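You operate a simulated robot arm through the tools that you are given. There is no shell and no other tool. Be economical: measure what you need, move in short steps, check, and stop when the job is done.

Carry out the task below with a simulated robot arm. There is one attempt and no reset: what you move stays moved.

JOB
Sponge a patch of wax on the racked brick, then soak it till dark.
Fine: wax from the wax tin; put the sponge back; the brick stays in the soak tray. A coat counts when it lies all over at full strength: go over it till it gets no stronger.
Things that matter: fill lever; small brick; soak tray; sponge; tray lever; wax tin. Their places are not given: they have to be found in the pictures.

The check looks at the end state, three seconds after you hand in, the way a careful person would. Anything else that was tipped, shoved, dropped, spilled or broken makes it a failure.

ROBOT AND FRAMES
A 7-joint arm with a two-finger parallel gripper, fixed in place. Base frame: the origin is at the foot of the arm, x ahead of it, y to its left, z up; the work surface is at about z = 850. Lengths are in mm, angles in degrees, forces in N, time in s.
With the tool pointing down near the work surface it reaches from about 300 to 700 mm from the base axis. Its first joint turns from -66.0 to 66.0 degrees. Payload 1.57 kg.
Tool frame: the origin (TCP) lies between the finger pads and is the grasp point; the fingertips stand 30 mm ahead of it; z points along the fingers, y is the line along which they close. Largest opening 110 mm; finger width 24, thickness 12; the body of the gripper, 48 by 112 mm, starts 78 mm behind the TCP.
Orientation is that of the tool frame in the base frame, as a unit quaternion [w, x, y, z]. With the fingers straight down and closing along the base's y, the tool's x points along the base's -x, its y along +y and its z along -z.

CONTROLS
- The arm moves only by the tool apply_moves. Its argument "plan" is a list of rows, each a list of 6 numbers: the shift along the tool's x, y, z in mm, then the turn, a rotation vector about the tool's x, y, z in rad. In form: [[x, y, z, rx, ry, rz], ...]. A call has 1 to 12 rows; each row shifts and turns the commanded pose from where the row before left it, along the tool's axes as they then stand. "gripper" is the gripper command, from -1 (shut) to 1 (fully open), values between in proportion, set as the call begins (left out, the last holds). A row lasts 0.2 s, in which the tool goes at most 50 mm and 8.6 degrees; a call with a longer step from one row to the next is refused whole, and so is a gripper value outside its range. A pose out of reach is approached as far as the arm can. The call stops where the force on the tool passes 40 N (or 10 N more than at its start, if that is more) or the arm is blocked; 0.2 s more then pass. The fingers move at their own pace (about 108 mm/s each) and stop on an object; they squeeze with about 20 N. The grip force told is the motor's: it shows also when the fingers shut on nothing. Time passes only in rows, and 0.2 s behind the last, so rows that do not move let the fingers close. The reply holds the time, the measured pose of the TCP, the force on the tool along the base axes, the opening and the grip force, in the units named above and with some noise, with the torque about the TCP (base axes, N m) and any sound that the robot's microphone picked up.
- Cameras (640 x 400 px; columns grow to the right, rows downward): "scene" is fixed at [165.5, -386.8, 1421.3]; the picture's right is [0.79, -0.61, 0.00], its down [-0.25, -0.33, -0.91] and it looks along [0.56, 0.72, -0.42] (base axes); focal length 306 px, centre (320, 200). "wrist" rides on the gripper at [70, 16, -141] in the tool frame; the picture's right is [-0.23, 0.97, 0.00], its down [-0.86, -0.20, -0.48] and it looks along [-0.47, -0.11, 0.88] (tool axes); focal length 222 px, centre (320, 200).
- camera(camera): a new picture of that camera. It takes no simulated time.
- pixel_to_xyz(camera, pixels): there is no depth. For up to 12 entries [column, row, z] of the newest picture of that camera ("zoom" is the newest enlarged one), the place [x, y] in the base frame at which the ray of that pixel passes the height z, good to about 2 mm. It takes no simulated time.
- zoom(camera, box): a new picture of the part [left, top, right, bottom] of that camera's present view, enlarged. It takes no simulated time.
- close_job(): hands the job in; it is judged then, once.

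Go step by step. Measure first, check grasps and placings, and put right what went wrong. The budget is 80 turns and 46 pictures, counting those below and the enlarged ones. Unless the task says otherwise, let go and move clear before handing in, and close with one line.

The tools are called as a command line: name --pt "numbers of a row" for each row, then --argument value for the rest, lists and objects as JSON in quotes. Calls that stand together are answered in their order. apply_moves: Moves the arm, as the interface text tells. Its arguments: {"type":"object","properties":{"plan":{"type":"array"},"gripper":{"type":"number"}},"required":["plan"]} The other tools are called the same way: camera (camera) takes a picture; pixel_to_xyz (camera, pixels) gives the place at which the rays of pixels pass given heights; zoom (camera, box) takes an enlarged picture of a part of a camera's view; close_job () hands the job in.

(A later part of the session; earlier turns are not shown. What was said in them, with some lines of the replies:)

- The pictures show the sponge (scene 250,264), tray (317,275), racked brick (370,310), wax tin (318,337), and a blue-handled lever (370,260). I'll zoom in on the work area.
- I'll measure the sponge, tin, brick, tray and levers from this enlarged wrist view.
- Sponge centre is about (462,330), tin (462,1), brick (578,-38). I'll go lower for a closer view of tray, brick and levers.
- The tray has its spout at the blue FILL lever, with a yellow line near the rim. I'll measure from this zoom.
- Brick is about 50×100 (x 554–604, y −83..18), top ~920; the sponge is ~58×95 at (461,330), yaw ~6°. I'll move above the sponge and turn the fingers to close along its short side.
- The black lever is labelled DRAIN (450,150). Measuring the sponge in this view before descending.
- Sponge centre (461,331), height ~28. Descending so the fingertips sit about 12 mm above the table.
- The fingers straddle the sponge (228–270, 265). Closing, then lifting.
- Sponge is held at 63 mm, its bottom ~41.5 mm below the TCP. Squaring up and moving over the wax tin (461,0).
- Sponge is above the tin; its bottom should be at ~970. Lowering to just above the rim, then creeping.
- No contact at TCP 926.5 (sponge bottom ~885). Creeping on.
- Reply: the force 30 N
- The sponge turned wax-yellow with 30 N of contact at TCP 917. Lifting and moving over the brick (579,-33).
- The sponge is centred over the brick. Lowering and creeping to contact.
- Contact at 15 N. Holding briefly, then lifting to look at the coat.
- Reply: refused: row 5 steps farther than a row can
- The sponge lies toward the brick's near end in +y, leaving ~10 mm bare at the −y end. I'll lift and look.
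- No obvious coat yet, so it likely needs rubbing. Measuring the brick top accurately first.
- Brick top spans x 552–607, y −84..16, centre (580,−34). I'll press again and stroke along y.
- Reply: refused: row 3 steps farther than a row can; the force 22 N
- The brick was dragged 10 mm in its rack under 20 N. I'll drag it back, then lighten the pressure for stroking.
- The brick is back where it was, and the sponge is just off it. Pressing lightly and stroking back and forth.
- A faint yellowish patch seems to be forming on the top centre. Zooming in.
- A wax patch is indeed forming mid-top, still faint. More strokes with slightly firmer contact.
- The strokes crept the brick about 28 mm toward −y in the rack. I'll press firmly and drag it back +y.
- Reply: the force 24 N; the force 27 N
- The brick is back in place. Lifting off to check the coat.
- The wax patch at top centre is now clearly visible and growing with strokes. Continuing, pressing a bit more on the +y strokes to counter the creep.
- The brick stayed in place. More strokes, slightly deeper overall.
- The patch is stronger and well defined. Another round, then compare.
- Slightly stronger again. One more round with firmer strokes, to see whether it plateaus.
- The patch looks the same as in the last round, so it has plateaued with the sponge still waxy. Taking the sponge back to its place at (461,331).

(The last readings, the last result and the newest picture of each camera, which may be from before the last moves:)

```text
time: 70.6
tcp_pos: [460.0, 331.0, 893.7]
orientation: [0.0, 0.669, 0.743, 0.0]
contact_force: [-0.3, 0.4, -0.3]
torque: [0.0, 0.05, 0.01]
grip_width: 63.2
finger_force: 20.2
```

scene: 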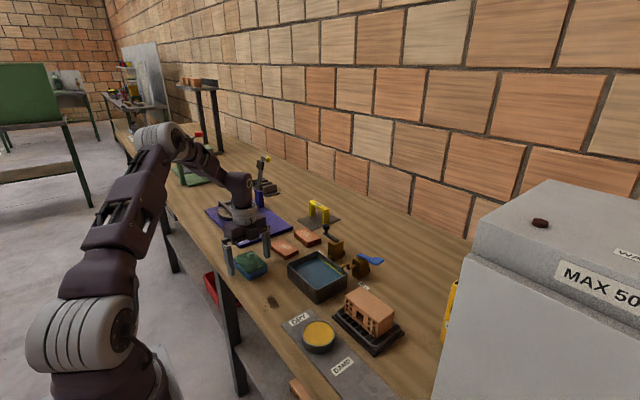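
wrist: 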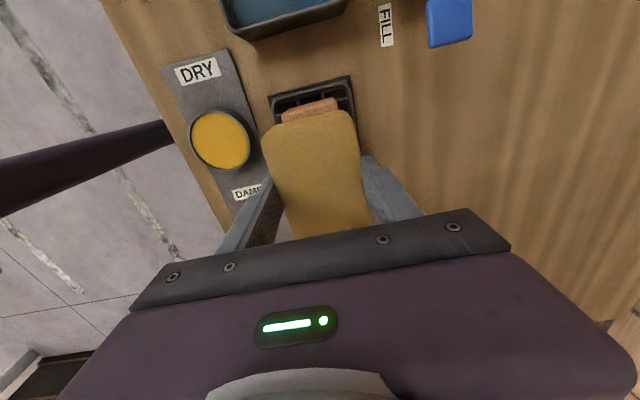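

At (460,331,893.7); the last 2 mm down, then release and lift.

apply_moves --pt "0 0 1.5 0 0 0" --pt "0 0 0.5 0 0 0" --pt "0 0 0 0 0 0"

apply_moves --pt "0 0 0 0 0 0" --pt "0 0 0 0 0 0" --pt "0 0 -20 0 0 0" --pt "0 0 -45 0 0 0" --pt "0 0 -45 0 0 0" --pt "0 0 -40 0 0 0" --pt "0 0 0 0 0 0.105" --pt "0 0 0 0 0 0" --gripper 1

camera --camera "wrist"

```text
time: 71.4
tcp_pos: [460.1, 330.9, 893.4]
orientation: [0.001, 0.669, 0.743, 0.0]
contact_force: [0.3, -0.1, -0.1]
torque: [-0.02, -0.04, 0.01]
grip_width: 63.3
finger_force: 20.3
```

```text
time: 73.2
tcp_pos: [460.9, 330.3, 1042.1]
orientation: [0.0, 0.707, 0.707, 0.001]
contact_force: [-0.2, 0.1, 0.5]
torque: [0.0, -0.03, 0.02]
grip_width: 110.1
finger_force: 0.0
```

```text
16 pictures are left
```

wrist: 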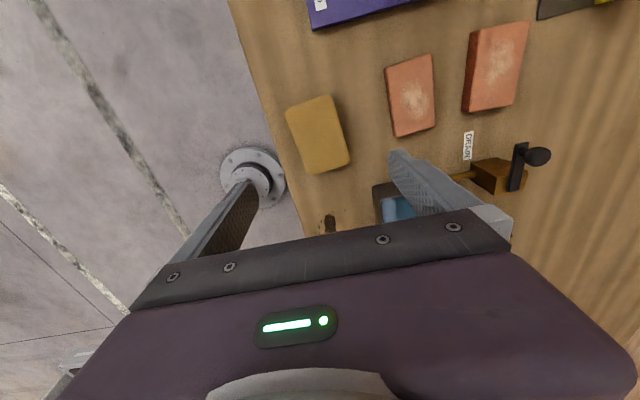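

The sponge is back on the table at its spot. Now I'll look closely at the tray to measure its inside.

zoom --camera "scene" --box '[280, 235, 390, 315]'

```text
5.00 times, centred on (335, 275) of scene
```

zoom: 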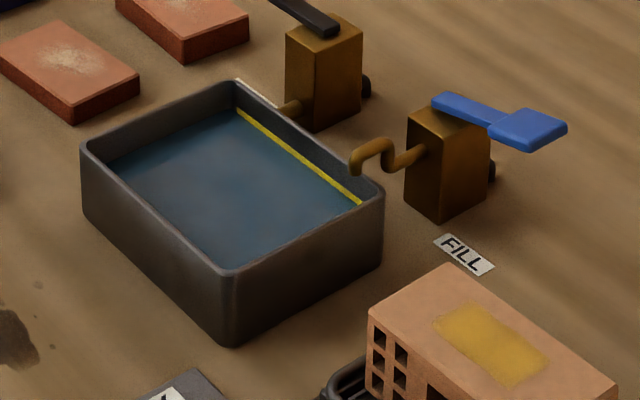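

Measuring tray rim, water edge and yellow line heights.

pixel_to_xyz --camera "zoom" --pixels '[[82, 147, 895], [236, 82, 895], [384, 190, 895], [230, 272, 895], [225, 346, 850], [82, 212, 850], [381, 262, 850], [237, 110, 885], [362, 204, 885], [240, 115, 880], [350, 206, 880], [108, 160, 880]]'

zoom --camera "scene" --box '[292, 248, 362, 298]'

```text
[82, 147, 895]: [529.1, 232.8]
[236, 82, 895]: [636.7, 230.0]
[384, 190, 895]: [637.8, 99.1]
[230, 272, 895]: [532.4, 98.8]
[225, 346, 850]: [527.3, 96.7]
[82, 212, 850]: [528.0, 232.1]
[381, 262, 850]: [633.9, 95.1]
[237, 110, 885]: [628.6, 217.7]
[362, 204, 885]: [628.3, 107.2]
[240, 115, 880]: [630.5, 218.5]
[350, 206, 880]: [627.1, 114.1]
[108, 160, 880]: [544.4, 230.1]
```

```text
8.00 times, centred on (327, 273) of scene
```

zoom: 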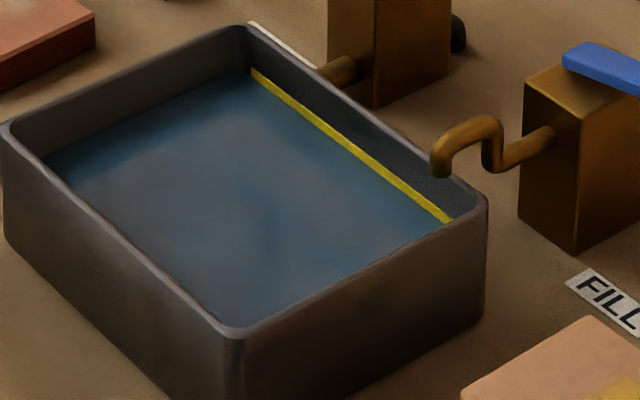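

Tray spans x 529–637, y 97–232 (centre 583,165), rim ~896, liquid near the yellow line at ~880. Moving over the brick (580,−36) with open fingers.

apply_moves --pt "-45.75 14.9 0 0 0 0" --pt "-45.75 14.9 0 0 0 0" --pt "-45.75 14.9 0 0 0 0" --pt "-45.75 14.9 0 0 0 0" --pt "-45.75 14.9 0 0 0 0" --pt "-45.75 14.9 0 0 0 0" --pt "-45.75 14.9 0 0 0 0" --pt "-45.75 14.9 0 0 0 0" --pt "0 0 45 0 0 0" --pt "0 0 0 0 0 0"

camera --camera "wrist"

```text
time: 75.4
tcp_pos: [578.7, -36.1, 997.6]
orientation: [0.0, 0.708, 0.706, -0.001]
contact_force: [-0.6, -0.2, 0.4]
torque: [0.02, -0.01, 0.01]
grip_width: 110.1
finger_force: 0.0
```

```text
13 pictures are left
```

wrist: 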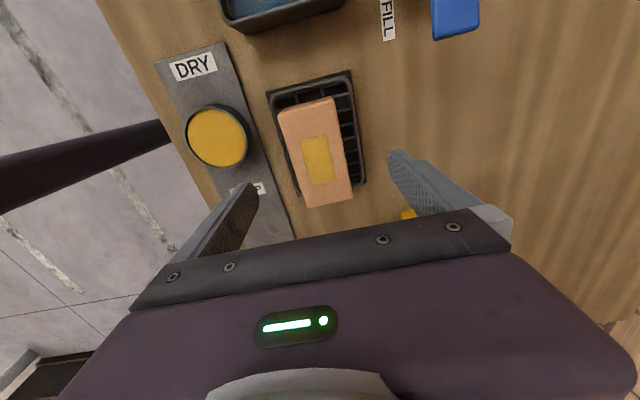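

The waxed patch is clear at (317,158). Checking the brick position in this view.

pixel_to_xyz --camera "wrist" --pixels '[[278, 111, 919], [333, 97, 919], [352, 196, 919], [306, 206, 919]]'

```text
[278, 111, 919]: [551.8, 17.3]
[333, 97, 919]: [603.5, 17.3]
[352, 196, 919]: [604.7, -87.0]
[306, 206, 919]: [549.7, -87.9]
```

Brick centre (577.5,−35), square. Descending and gripping.

apply_moves --pt "0 -1 40 0 0 0" --pt "0 0 28 0 0 0" --pt "0 0 8 0 0 0" --pt "0 0 0 0 0 0"

apply_moves --pt "0 0 0 0 0 0" --pt "0 0 0 0 0 0" --pt "0 0 0 0 0 0" --pt "0 0 0 0 0 0" --gripper -1

apply_moves --pt "0 0 -15 0 0 0" --pt "0 0 -40 0 0 0" --pt "0 0 -30 0 0 0" --pt "0 0 0 0 0 0"

zoom --camera "scene" --box '[310, 220, 420, 350]'

```text
time: 76.4
tcp_pos: [578.6, -36.3, 919.1]
orientation: [0.0, 0.707, 0.707, 0.0]
contact_force: [0.0, 0.5, -0.3]
torque: [-0.01, 0.02, 0.03]
grip_width: 110.1
finger_force: 0.0
```

```text
time: 77.4
tcp_pos: [579.1, -35.1, 920.7]
orientation: [0.0, 0.707, 0.707, 0.0]
contact_force: [-0.1, 0.0, -0.4]
torque: [0.04, 0.05, 0.03]
grip_width: 54.8
finger_force: 20.0
```

```text
time: 78.4
tcp_pos: [580.8, -36.8, 1005.6]
orientation: [0.0, 0.707, 0.707, 0.0]
contact_force: [-1.0, -0.2, -3.1]
torque: [0.01, 0.03, 0.04]
grip_width: 54.8
finger_force: 20.2
```

```text
3.08 times, centred on (365, 285) of scene
```

zoom: 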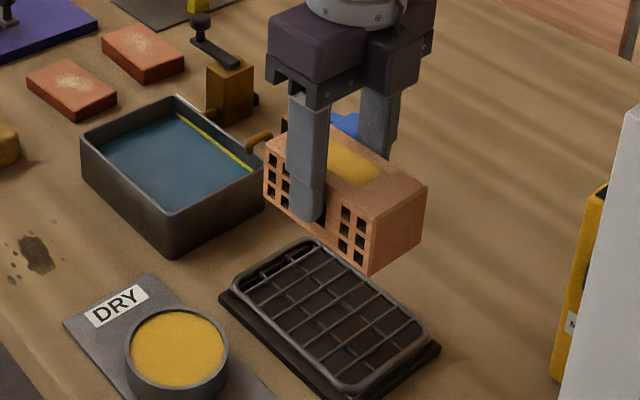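

The brick is lifted with the patch intact. Carrying it over the tray centre (583,167) and lowering part-way.

apply_moves --pt "41 0.5 0 0 0 0" --pt "41 0.5 0 0 0 0" --pt "41 0.5 0 0 0 0" --pt "41 0.5 0 0 0 0" --pt "40 0.5 0 0 0 0" --pt "0 0 0 0 0 0" --pt "0 0 30 0 0 0" --pt "0 0 15 0 0 0" --pt "0 0 0 0 0 0"

zoom --camera "scene" --box '[280, 225, 370, 315]'

```text
time: 80.4
tcp_pos: [580.8, 170.0, 960.9]
orientation: [-0.001, 0.707, 0.707, 0.0]
contact_force: [0.6, 0.8, -3.0]
torque: [0.0, 0.03, 0.05]
grip_width: 54.8
finger_force: 19.8
```

```text
4.44 times, centred on (325, 270) of scene
```

zoom: 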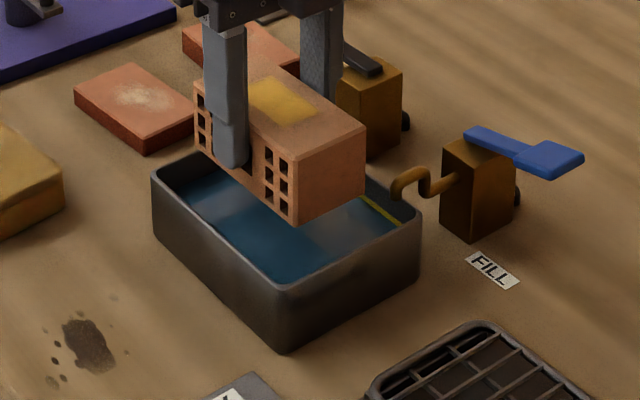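

The brick is well over the tray with clearance to the spout. Lowering in.

apply_moves --pt "-2 2 15 0 0 0" --pt "0 0 15 0 0 0" --pt "0 0 10 0 0 0" --pt "0 0 3 0 0 0" --pt "0 0 3 0 0 0" --pt "0 0 3 0 0 0" --pt "0 0 2 0 0 0" --pt "0 0 0 0 0 0"

```text
time: 82.2
tcp_pos: [583.1, 165.0, 910.9]
orientation: [0.001, 0.707, 0.708, 0.0]
contact_force: [-0.3, 0.2, -4.0]
torque: [0.0, 0.03, 0.0]
grip_width: 55.0
finger_force: 20.0
```

apply_moves --pt "0 0 2 0 0 0" --pt "0 0 1 0 0 0" --pt "0 0 1 0 0 0" --pt "0 0 0 0 0 0"

apply_moves --pt "0 0 1 0 0 0" --pt "0 0 1 0 0 0" --pt "0 0 0 0 0 0"

```text
time: 83.2
tcp_pos: [583.0, 166.1, 906.4]
orientation: [0.0, 0.707, 0.708, 0.0]
contact_force: [0.3, 0.6, -3.1]
torque: [0.03, -0.02, 0.01]
grip_width: 54.9
finger_force: 20.4
```

```text
time: 84.0
tcp_pos: [583.6, 166.0, 903.4]
orientation: [0.0, 0.707, 0.707, 0.001]
contact_force: [-0.1, 0.5, -2.7]
torque: [0.02, 0.02, 0.04]
grip_width: 54.9
finger_force: 20.7
```

apply_moves --pt "0 0 1 0 0 0" --pt "0 0 1 0 0 0" --pt "0 0 1 0 0 0" --pt "0 0 0 0 0 0"

zoom --camera "scene" --box '[280, 235, 370, 315]'

```text
time: 85.0
tcp_pos: [582.7, 166.9, 902.7]
orientation: [0.001, 0.707, 0.707, 0.0]
contact_force: [-0.3, -0.7, 20.2]
torque: [-0.07, 0.26, 0.05]
grip_width: 54.7
finger_force: 20.7
```

```text
5.00 times, centred on (325, 275) of scene
```

zoom: 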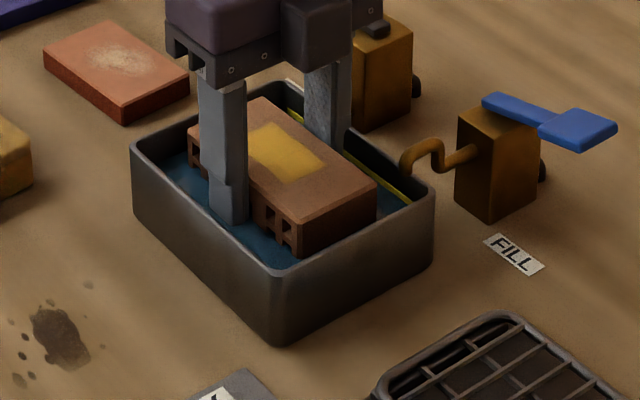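

The brick rests on the tray floor and is starting to darken. Releasing with a limited opening (66 mm) and rising clear.

apply_moves --pt "0 0 -1 0 0 0" --pt "0 0 0 0 0 0" --pt "0 0 -20 0 0 0" --pt "0 0 -40 0 0 0" --pt "0 0 -45 0 0 0" --pt "40 -20 -20 0 0 0" --pt "40 -20 0 0 0 0" --pt "40 -20 0 0 0 0" --pt "0 0 0 0 0 0" --gripper 0.2

zoom --camera "scene" --box '[280, 235, 370, 315]'

```text
time: 87.0
tcp_pos: [524.1, 288.3, 1027.7]
orientation: [0.0, 0.707, 0.707, 0.0]
contact_force: [-1.3, -0.6, -0.4]
torque: [-0.02, 0.03, 0.02]
grip_width: 65.9
finger_force: 0.0
```

```text
5.00 times, centred on (325, 275) of scene
```

zoom: 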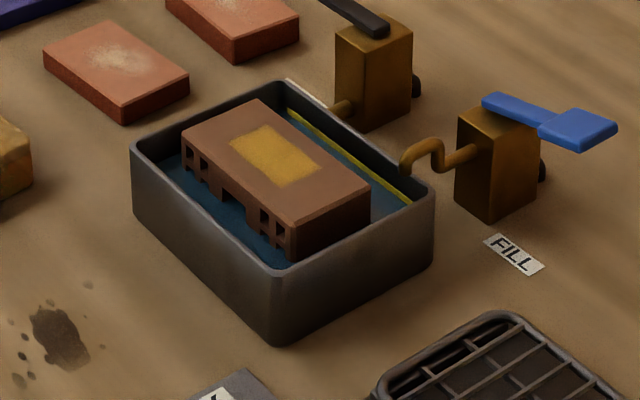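

Released cleanly; the water stands at about the line and the brick is darkening. Waiting, then comparing.

apply_moves --pt "0 0 0 0 0 0" --pt "0 0 0 0 0 0" --pt "0 0 0 0 0 0" --pt "0 0 0 0 0 0" --pt "0 0 0 0 0 0" --pt "0 0 0 0 0 0" --pt "0 0 0 0 0 0" --pt "0 0 0 0 0 0" --pt "0 0 0 0 0 0" --pt "0 0 0 0 0 0" --pt "0 0 0 0 0 0" --pt "0 0 0 0 0 0"

apply_moves --pt "0 0 0 0 0 0" --pt "0 0 0 0 0 0" --pt "0 0 0 0 0 0" --pt "0 0 0 0 0 0" --pt "0 0 0 0 0 0" --pt "0 0 0 0 0 0" --pt "0 0 0 0 0 0" --pt "0 0 0 0 0 0" --pt "0 0 0 0 0 0" --pt "0 0 0 0 0 0" --pt "0 0 0 0 0 0" --pt "0 0 0 0 0 0"

zoom --camera "scene" --box '[280, 235, 370, 315]'

```text
time: 89.6
tcp_pos: [524.3, 285.5, 1028.6]
orientation: [0.0, 0.707, 0.707, 0.0]
contact_force: [0.4, -0.3, 0.2]
torque: [-0.01, 0.0, 0.0]
grip_width: 65.9
finger_force: 0.1
```

```text
time: 92.2
tcp_pos: [524.1, 287.1, 1028.2]
orientation: [0.0, 0.707, 0.707, 0.0]
contact_force: [0.3, 1.0, -0.2]
torque: [0.04, -0.03, -0.02]
grip_width: 65.6
finger_force: 0.1
```

```text
5.00 times, centred on (325, 275) of scene
```

zoom: 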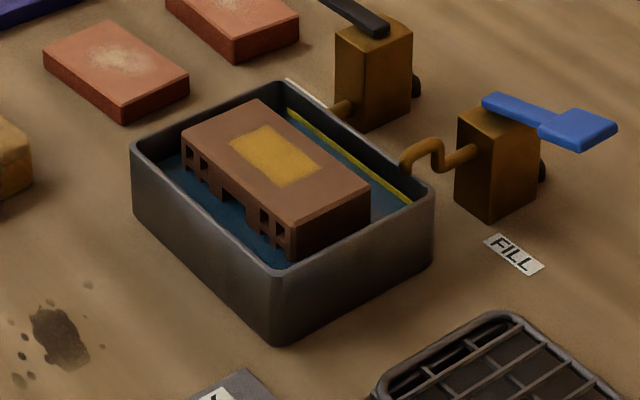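

Still darkening gradually. Waiting longer.

apply_moves --pt "0 0 0 0 0 0" --pt "0 0 0 0 0 0" --pt "0 0 0 0 0 0" --pt "0 0 0 0 0 0" --pt "0 0 0 0 0 0" --pt "0 0 0 0 0 0" --pt "0 0 0 0 0 0" --pt "0 0 0 0 0 0" --pt "0 0 0 0 0 0" --pt "0 0 0 0 0 0" --pt "0 0 0 0 0 0" --pt "0 0 0 0 0 0"

apply_moves --pt "0 0 0 0 0 0" --pt "0 0 0 0 0 0" --pt "0 0 0 0 0 0" --pt "0 0 0 0 0 0" --pt "0 0 0 0 0 0" --pt "0 0 0 0 0 0" --pt "0 0 0 0 0 0" --pt "0 0 0 0 0 0" --pt "0 0 0 0 0 0" --pt "0 0 0 0 0 0" --pt "0 0 0 0 0 0" --pt "0 0 0 0 0 0"

apply_moves --pt "0 0 0 0 0 0" --pt "0 0 0 0 0 0" --pt "0 0 0 0 0 0" --pt "0 0 0 0 0 0" --pt "0 0 0 0 0 0" --pt "0 0 0 0 0 0" --pt "0 0 0 0 0 0" --pt "0 0 0 0 0 0" --pt "0 0 0 0 0 0" --pt "0 0 0 0 0 0" --pt "0 0 0 0 0 0" --pt "0 0 0 0 0 0"

zoom --camera "scene" --box '[280, 235, 370, 315]'

```text
time: 94.8
tcp_pos: [523.8, 286.8, 1027.9]
orientation: [0.0, 0.707, 0.707, 0.0]
contact_force: [0.4, -0.1, -0.3]
torque: [-0.01, -0.01, -0.01]
grip_width: 65.8
finger_force: 0.0
```

```text
time: 97.4
tcp_pos: [524.7, 286.3, 1028.7]
orientation: [-0.001, 0.707, 0.707, -0.001]
contact_force: [0.0, -0.5, -0.3]
torque: [0.02, 0.03, 0.0]
grip_width: 66.0
finger_force: 0.0
```

```text
time: 100.0
tcp_pos: [523.8, 287.3, 1028.5]
orientation: [0.0, 0.707, 0.707, 0.001]
contact_force: [0.0, -0.1, 0.8]
torque: [-0.01, 0.0, 0.02]
grip_width: 65.9
finger_force: 0.0
```

```text
5.00 times, centred on (325, 275) of scene
```

zoom: 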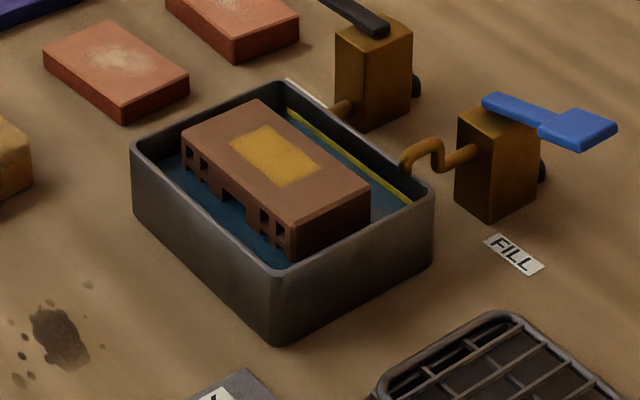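

Little change since the last picture. I'll zoom tightly to check the water level against the yellow line and the brick's shade.

zoom --camera "scene" --box '[310, 250, 360, 290]'

```text
10.00 times, centred on (335, 270) of scene
```

zoom: 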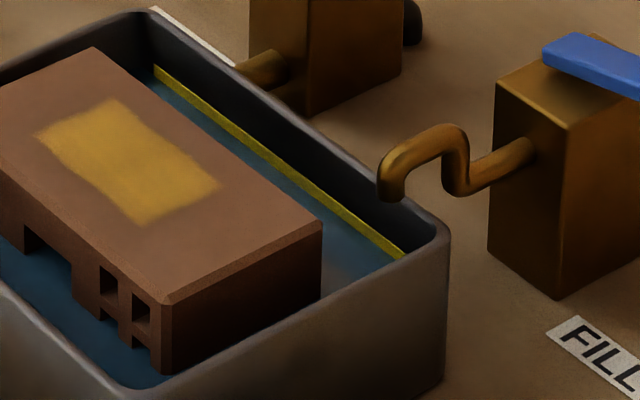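

The water sits right at the yellow line, so no lever is needed. Soaking further to be sure the darkness has stopped increasing.

apply_moves --pt "0 0 0 0 0 0" --pt "0 0 0 0 0 0" --pt "0 0 0 0 0 0" --pt "0 0 0 0 0 0" --pt "0 0 0 0 0 0" --pt "0 0 0 0 0 0" --pt "0 0 0 0 0 0" --pt "0 0 0 0 0 0" --pt "0 0 0 0 0 0" --pt "0 0 0 0 0 0" --pt "0 0 0 0 0 0" --pt "0 0 0 0 0 0"

apply_moves --pt "0 0 0 0 0 0" --pt "0 0 0 0 0 0" --pt "0 0 0 0 0 0" --pt "0 0 0 0 0 0" --pt "0 0 0 0 0 0" --pt "0 0 0 0 0 0" --pt "0 0 0 0 0 0" --pt "0 0 0 0 0 0" --pt "0 0 0 0 0 0" --pt "0 0 0 0 0 0" --pt "0 0 0 0 0 0" --pt "0 0 0 0 0 0"

apply_moves --pt "0 0 0 0 0 0" --pt "0 0 0 0 0 0" --pt "0 0 0 0 0 0" --pt "0 0 0 0 0 0" --pt "0 0 0 0 0 0" --pt "0 0 0 0 0 0" --pt "0 0 0 0 0 0" --pt "0 0 0 0 0 0" --pt "0 0 0 0 0 0" --pt "0 0 0 0 0 0" --pt "0 0 0 0 0 0" --pt "0 0 0 0 0 0"

apply_moves --pt "0 0 0 0 0 0" --pt "0 0 0 0 0 0" --pt "0 0 0 0 0 0" --pt "0 0 0 0 0 0" --pt "0 0 0 0 0 0" --pt "0 0 0 0 0 0" --pt "0 0 0 0 0 0" --pt "0 0 0 0 0 0" --pt "0 0 0 0 0 0" --pt "0 0 0 0 0 0" --pt "0 0 0 0 0 0" --pt "0 0 0 0 0 0"

zoom --camera "scene" --box '[310, 250, 360, 290]'

```text
time: 102.6
tcp_pos: [524.8, 286.4, 1028.3]
orientation: [0.0, 0.708, 0.707, 0.0]
contact_force: [-0.1, 1.0, 0.6]
torque: [-0.01, 0.03, 0.01]
grip_width: 65.8
finger_force: 0.1
```

```text
time: 105.2
tcp_pos: [524.0, 287.4, 1028.0]
orientation: [0.0, 0.707, 0.708, 0.0]
contact_force: [-0.6, -0.2, 0.2]
torque: [-0.01, -0.03, 0.0]
grip_width: 66.0
finger_force: 0.1
```

```text
time: 107.8
tcp_pos: [524.3, 287.1, 1028.2]
orientation: [0.001, 0.707, 0.708, -0.001]
contact_force: [0.3, 0.4, -0.2]
torque: [-0.01, -0.01, -0.02]
grip_width: 66.4
finger_force: 0.1
```

```text
time: 110.4
tcp_pos: [524.2, 286.8, 1028.4]
orientation: [-0.001, 0.708, 0.707, 0.0]
contact_force: [-0.4, 0.8, 0.2]
torque: [-0.02, 0.01, 0.01]
grip_width: 65.9
finger_force: 0.1
```

```text
10.00 times, centred on (335, 270) of scene
```

zoom: 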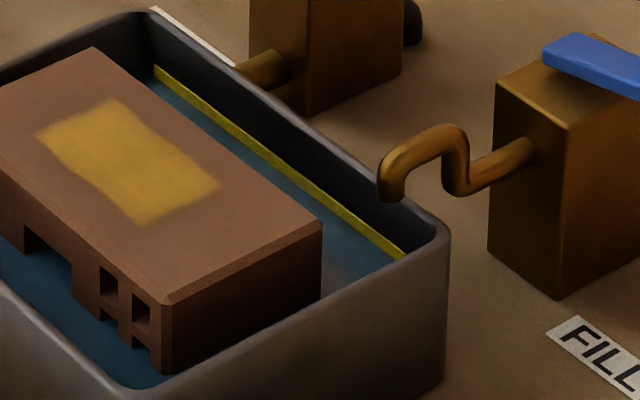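

The shade hasn't changed in 10 s, so the brick is fully dark with its patch intact. One last overall check.

zoom --camera "scene" --box '[210, 190, 410, 380]'

```text
2.11 times, centred on (310, 285) of scene
```

zoom: 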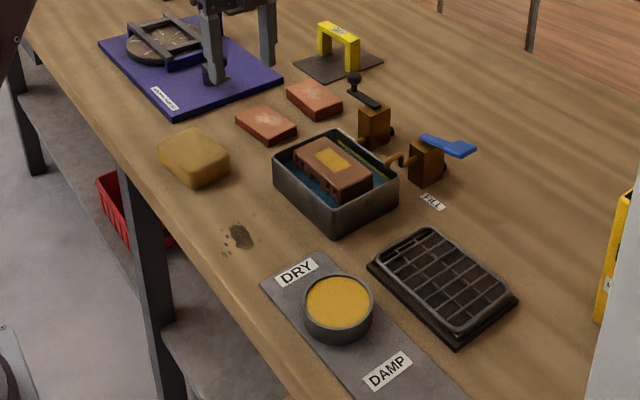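

Everything is in place: sponge back, tin upright, rack and levers untouched, dark brick in the tray. Handing in.

close_job

```text
The job is handed in.
```

I handed the job in: the brick has its wax patch, is soaked dark and is standing in the soak tray, and the sponge is back in its place. I judged the wax coat full because the last round of strokes made it look no stronger; I did not re-dip the sponge to confirm.
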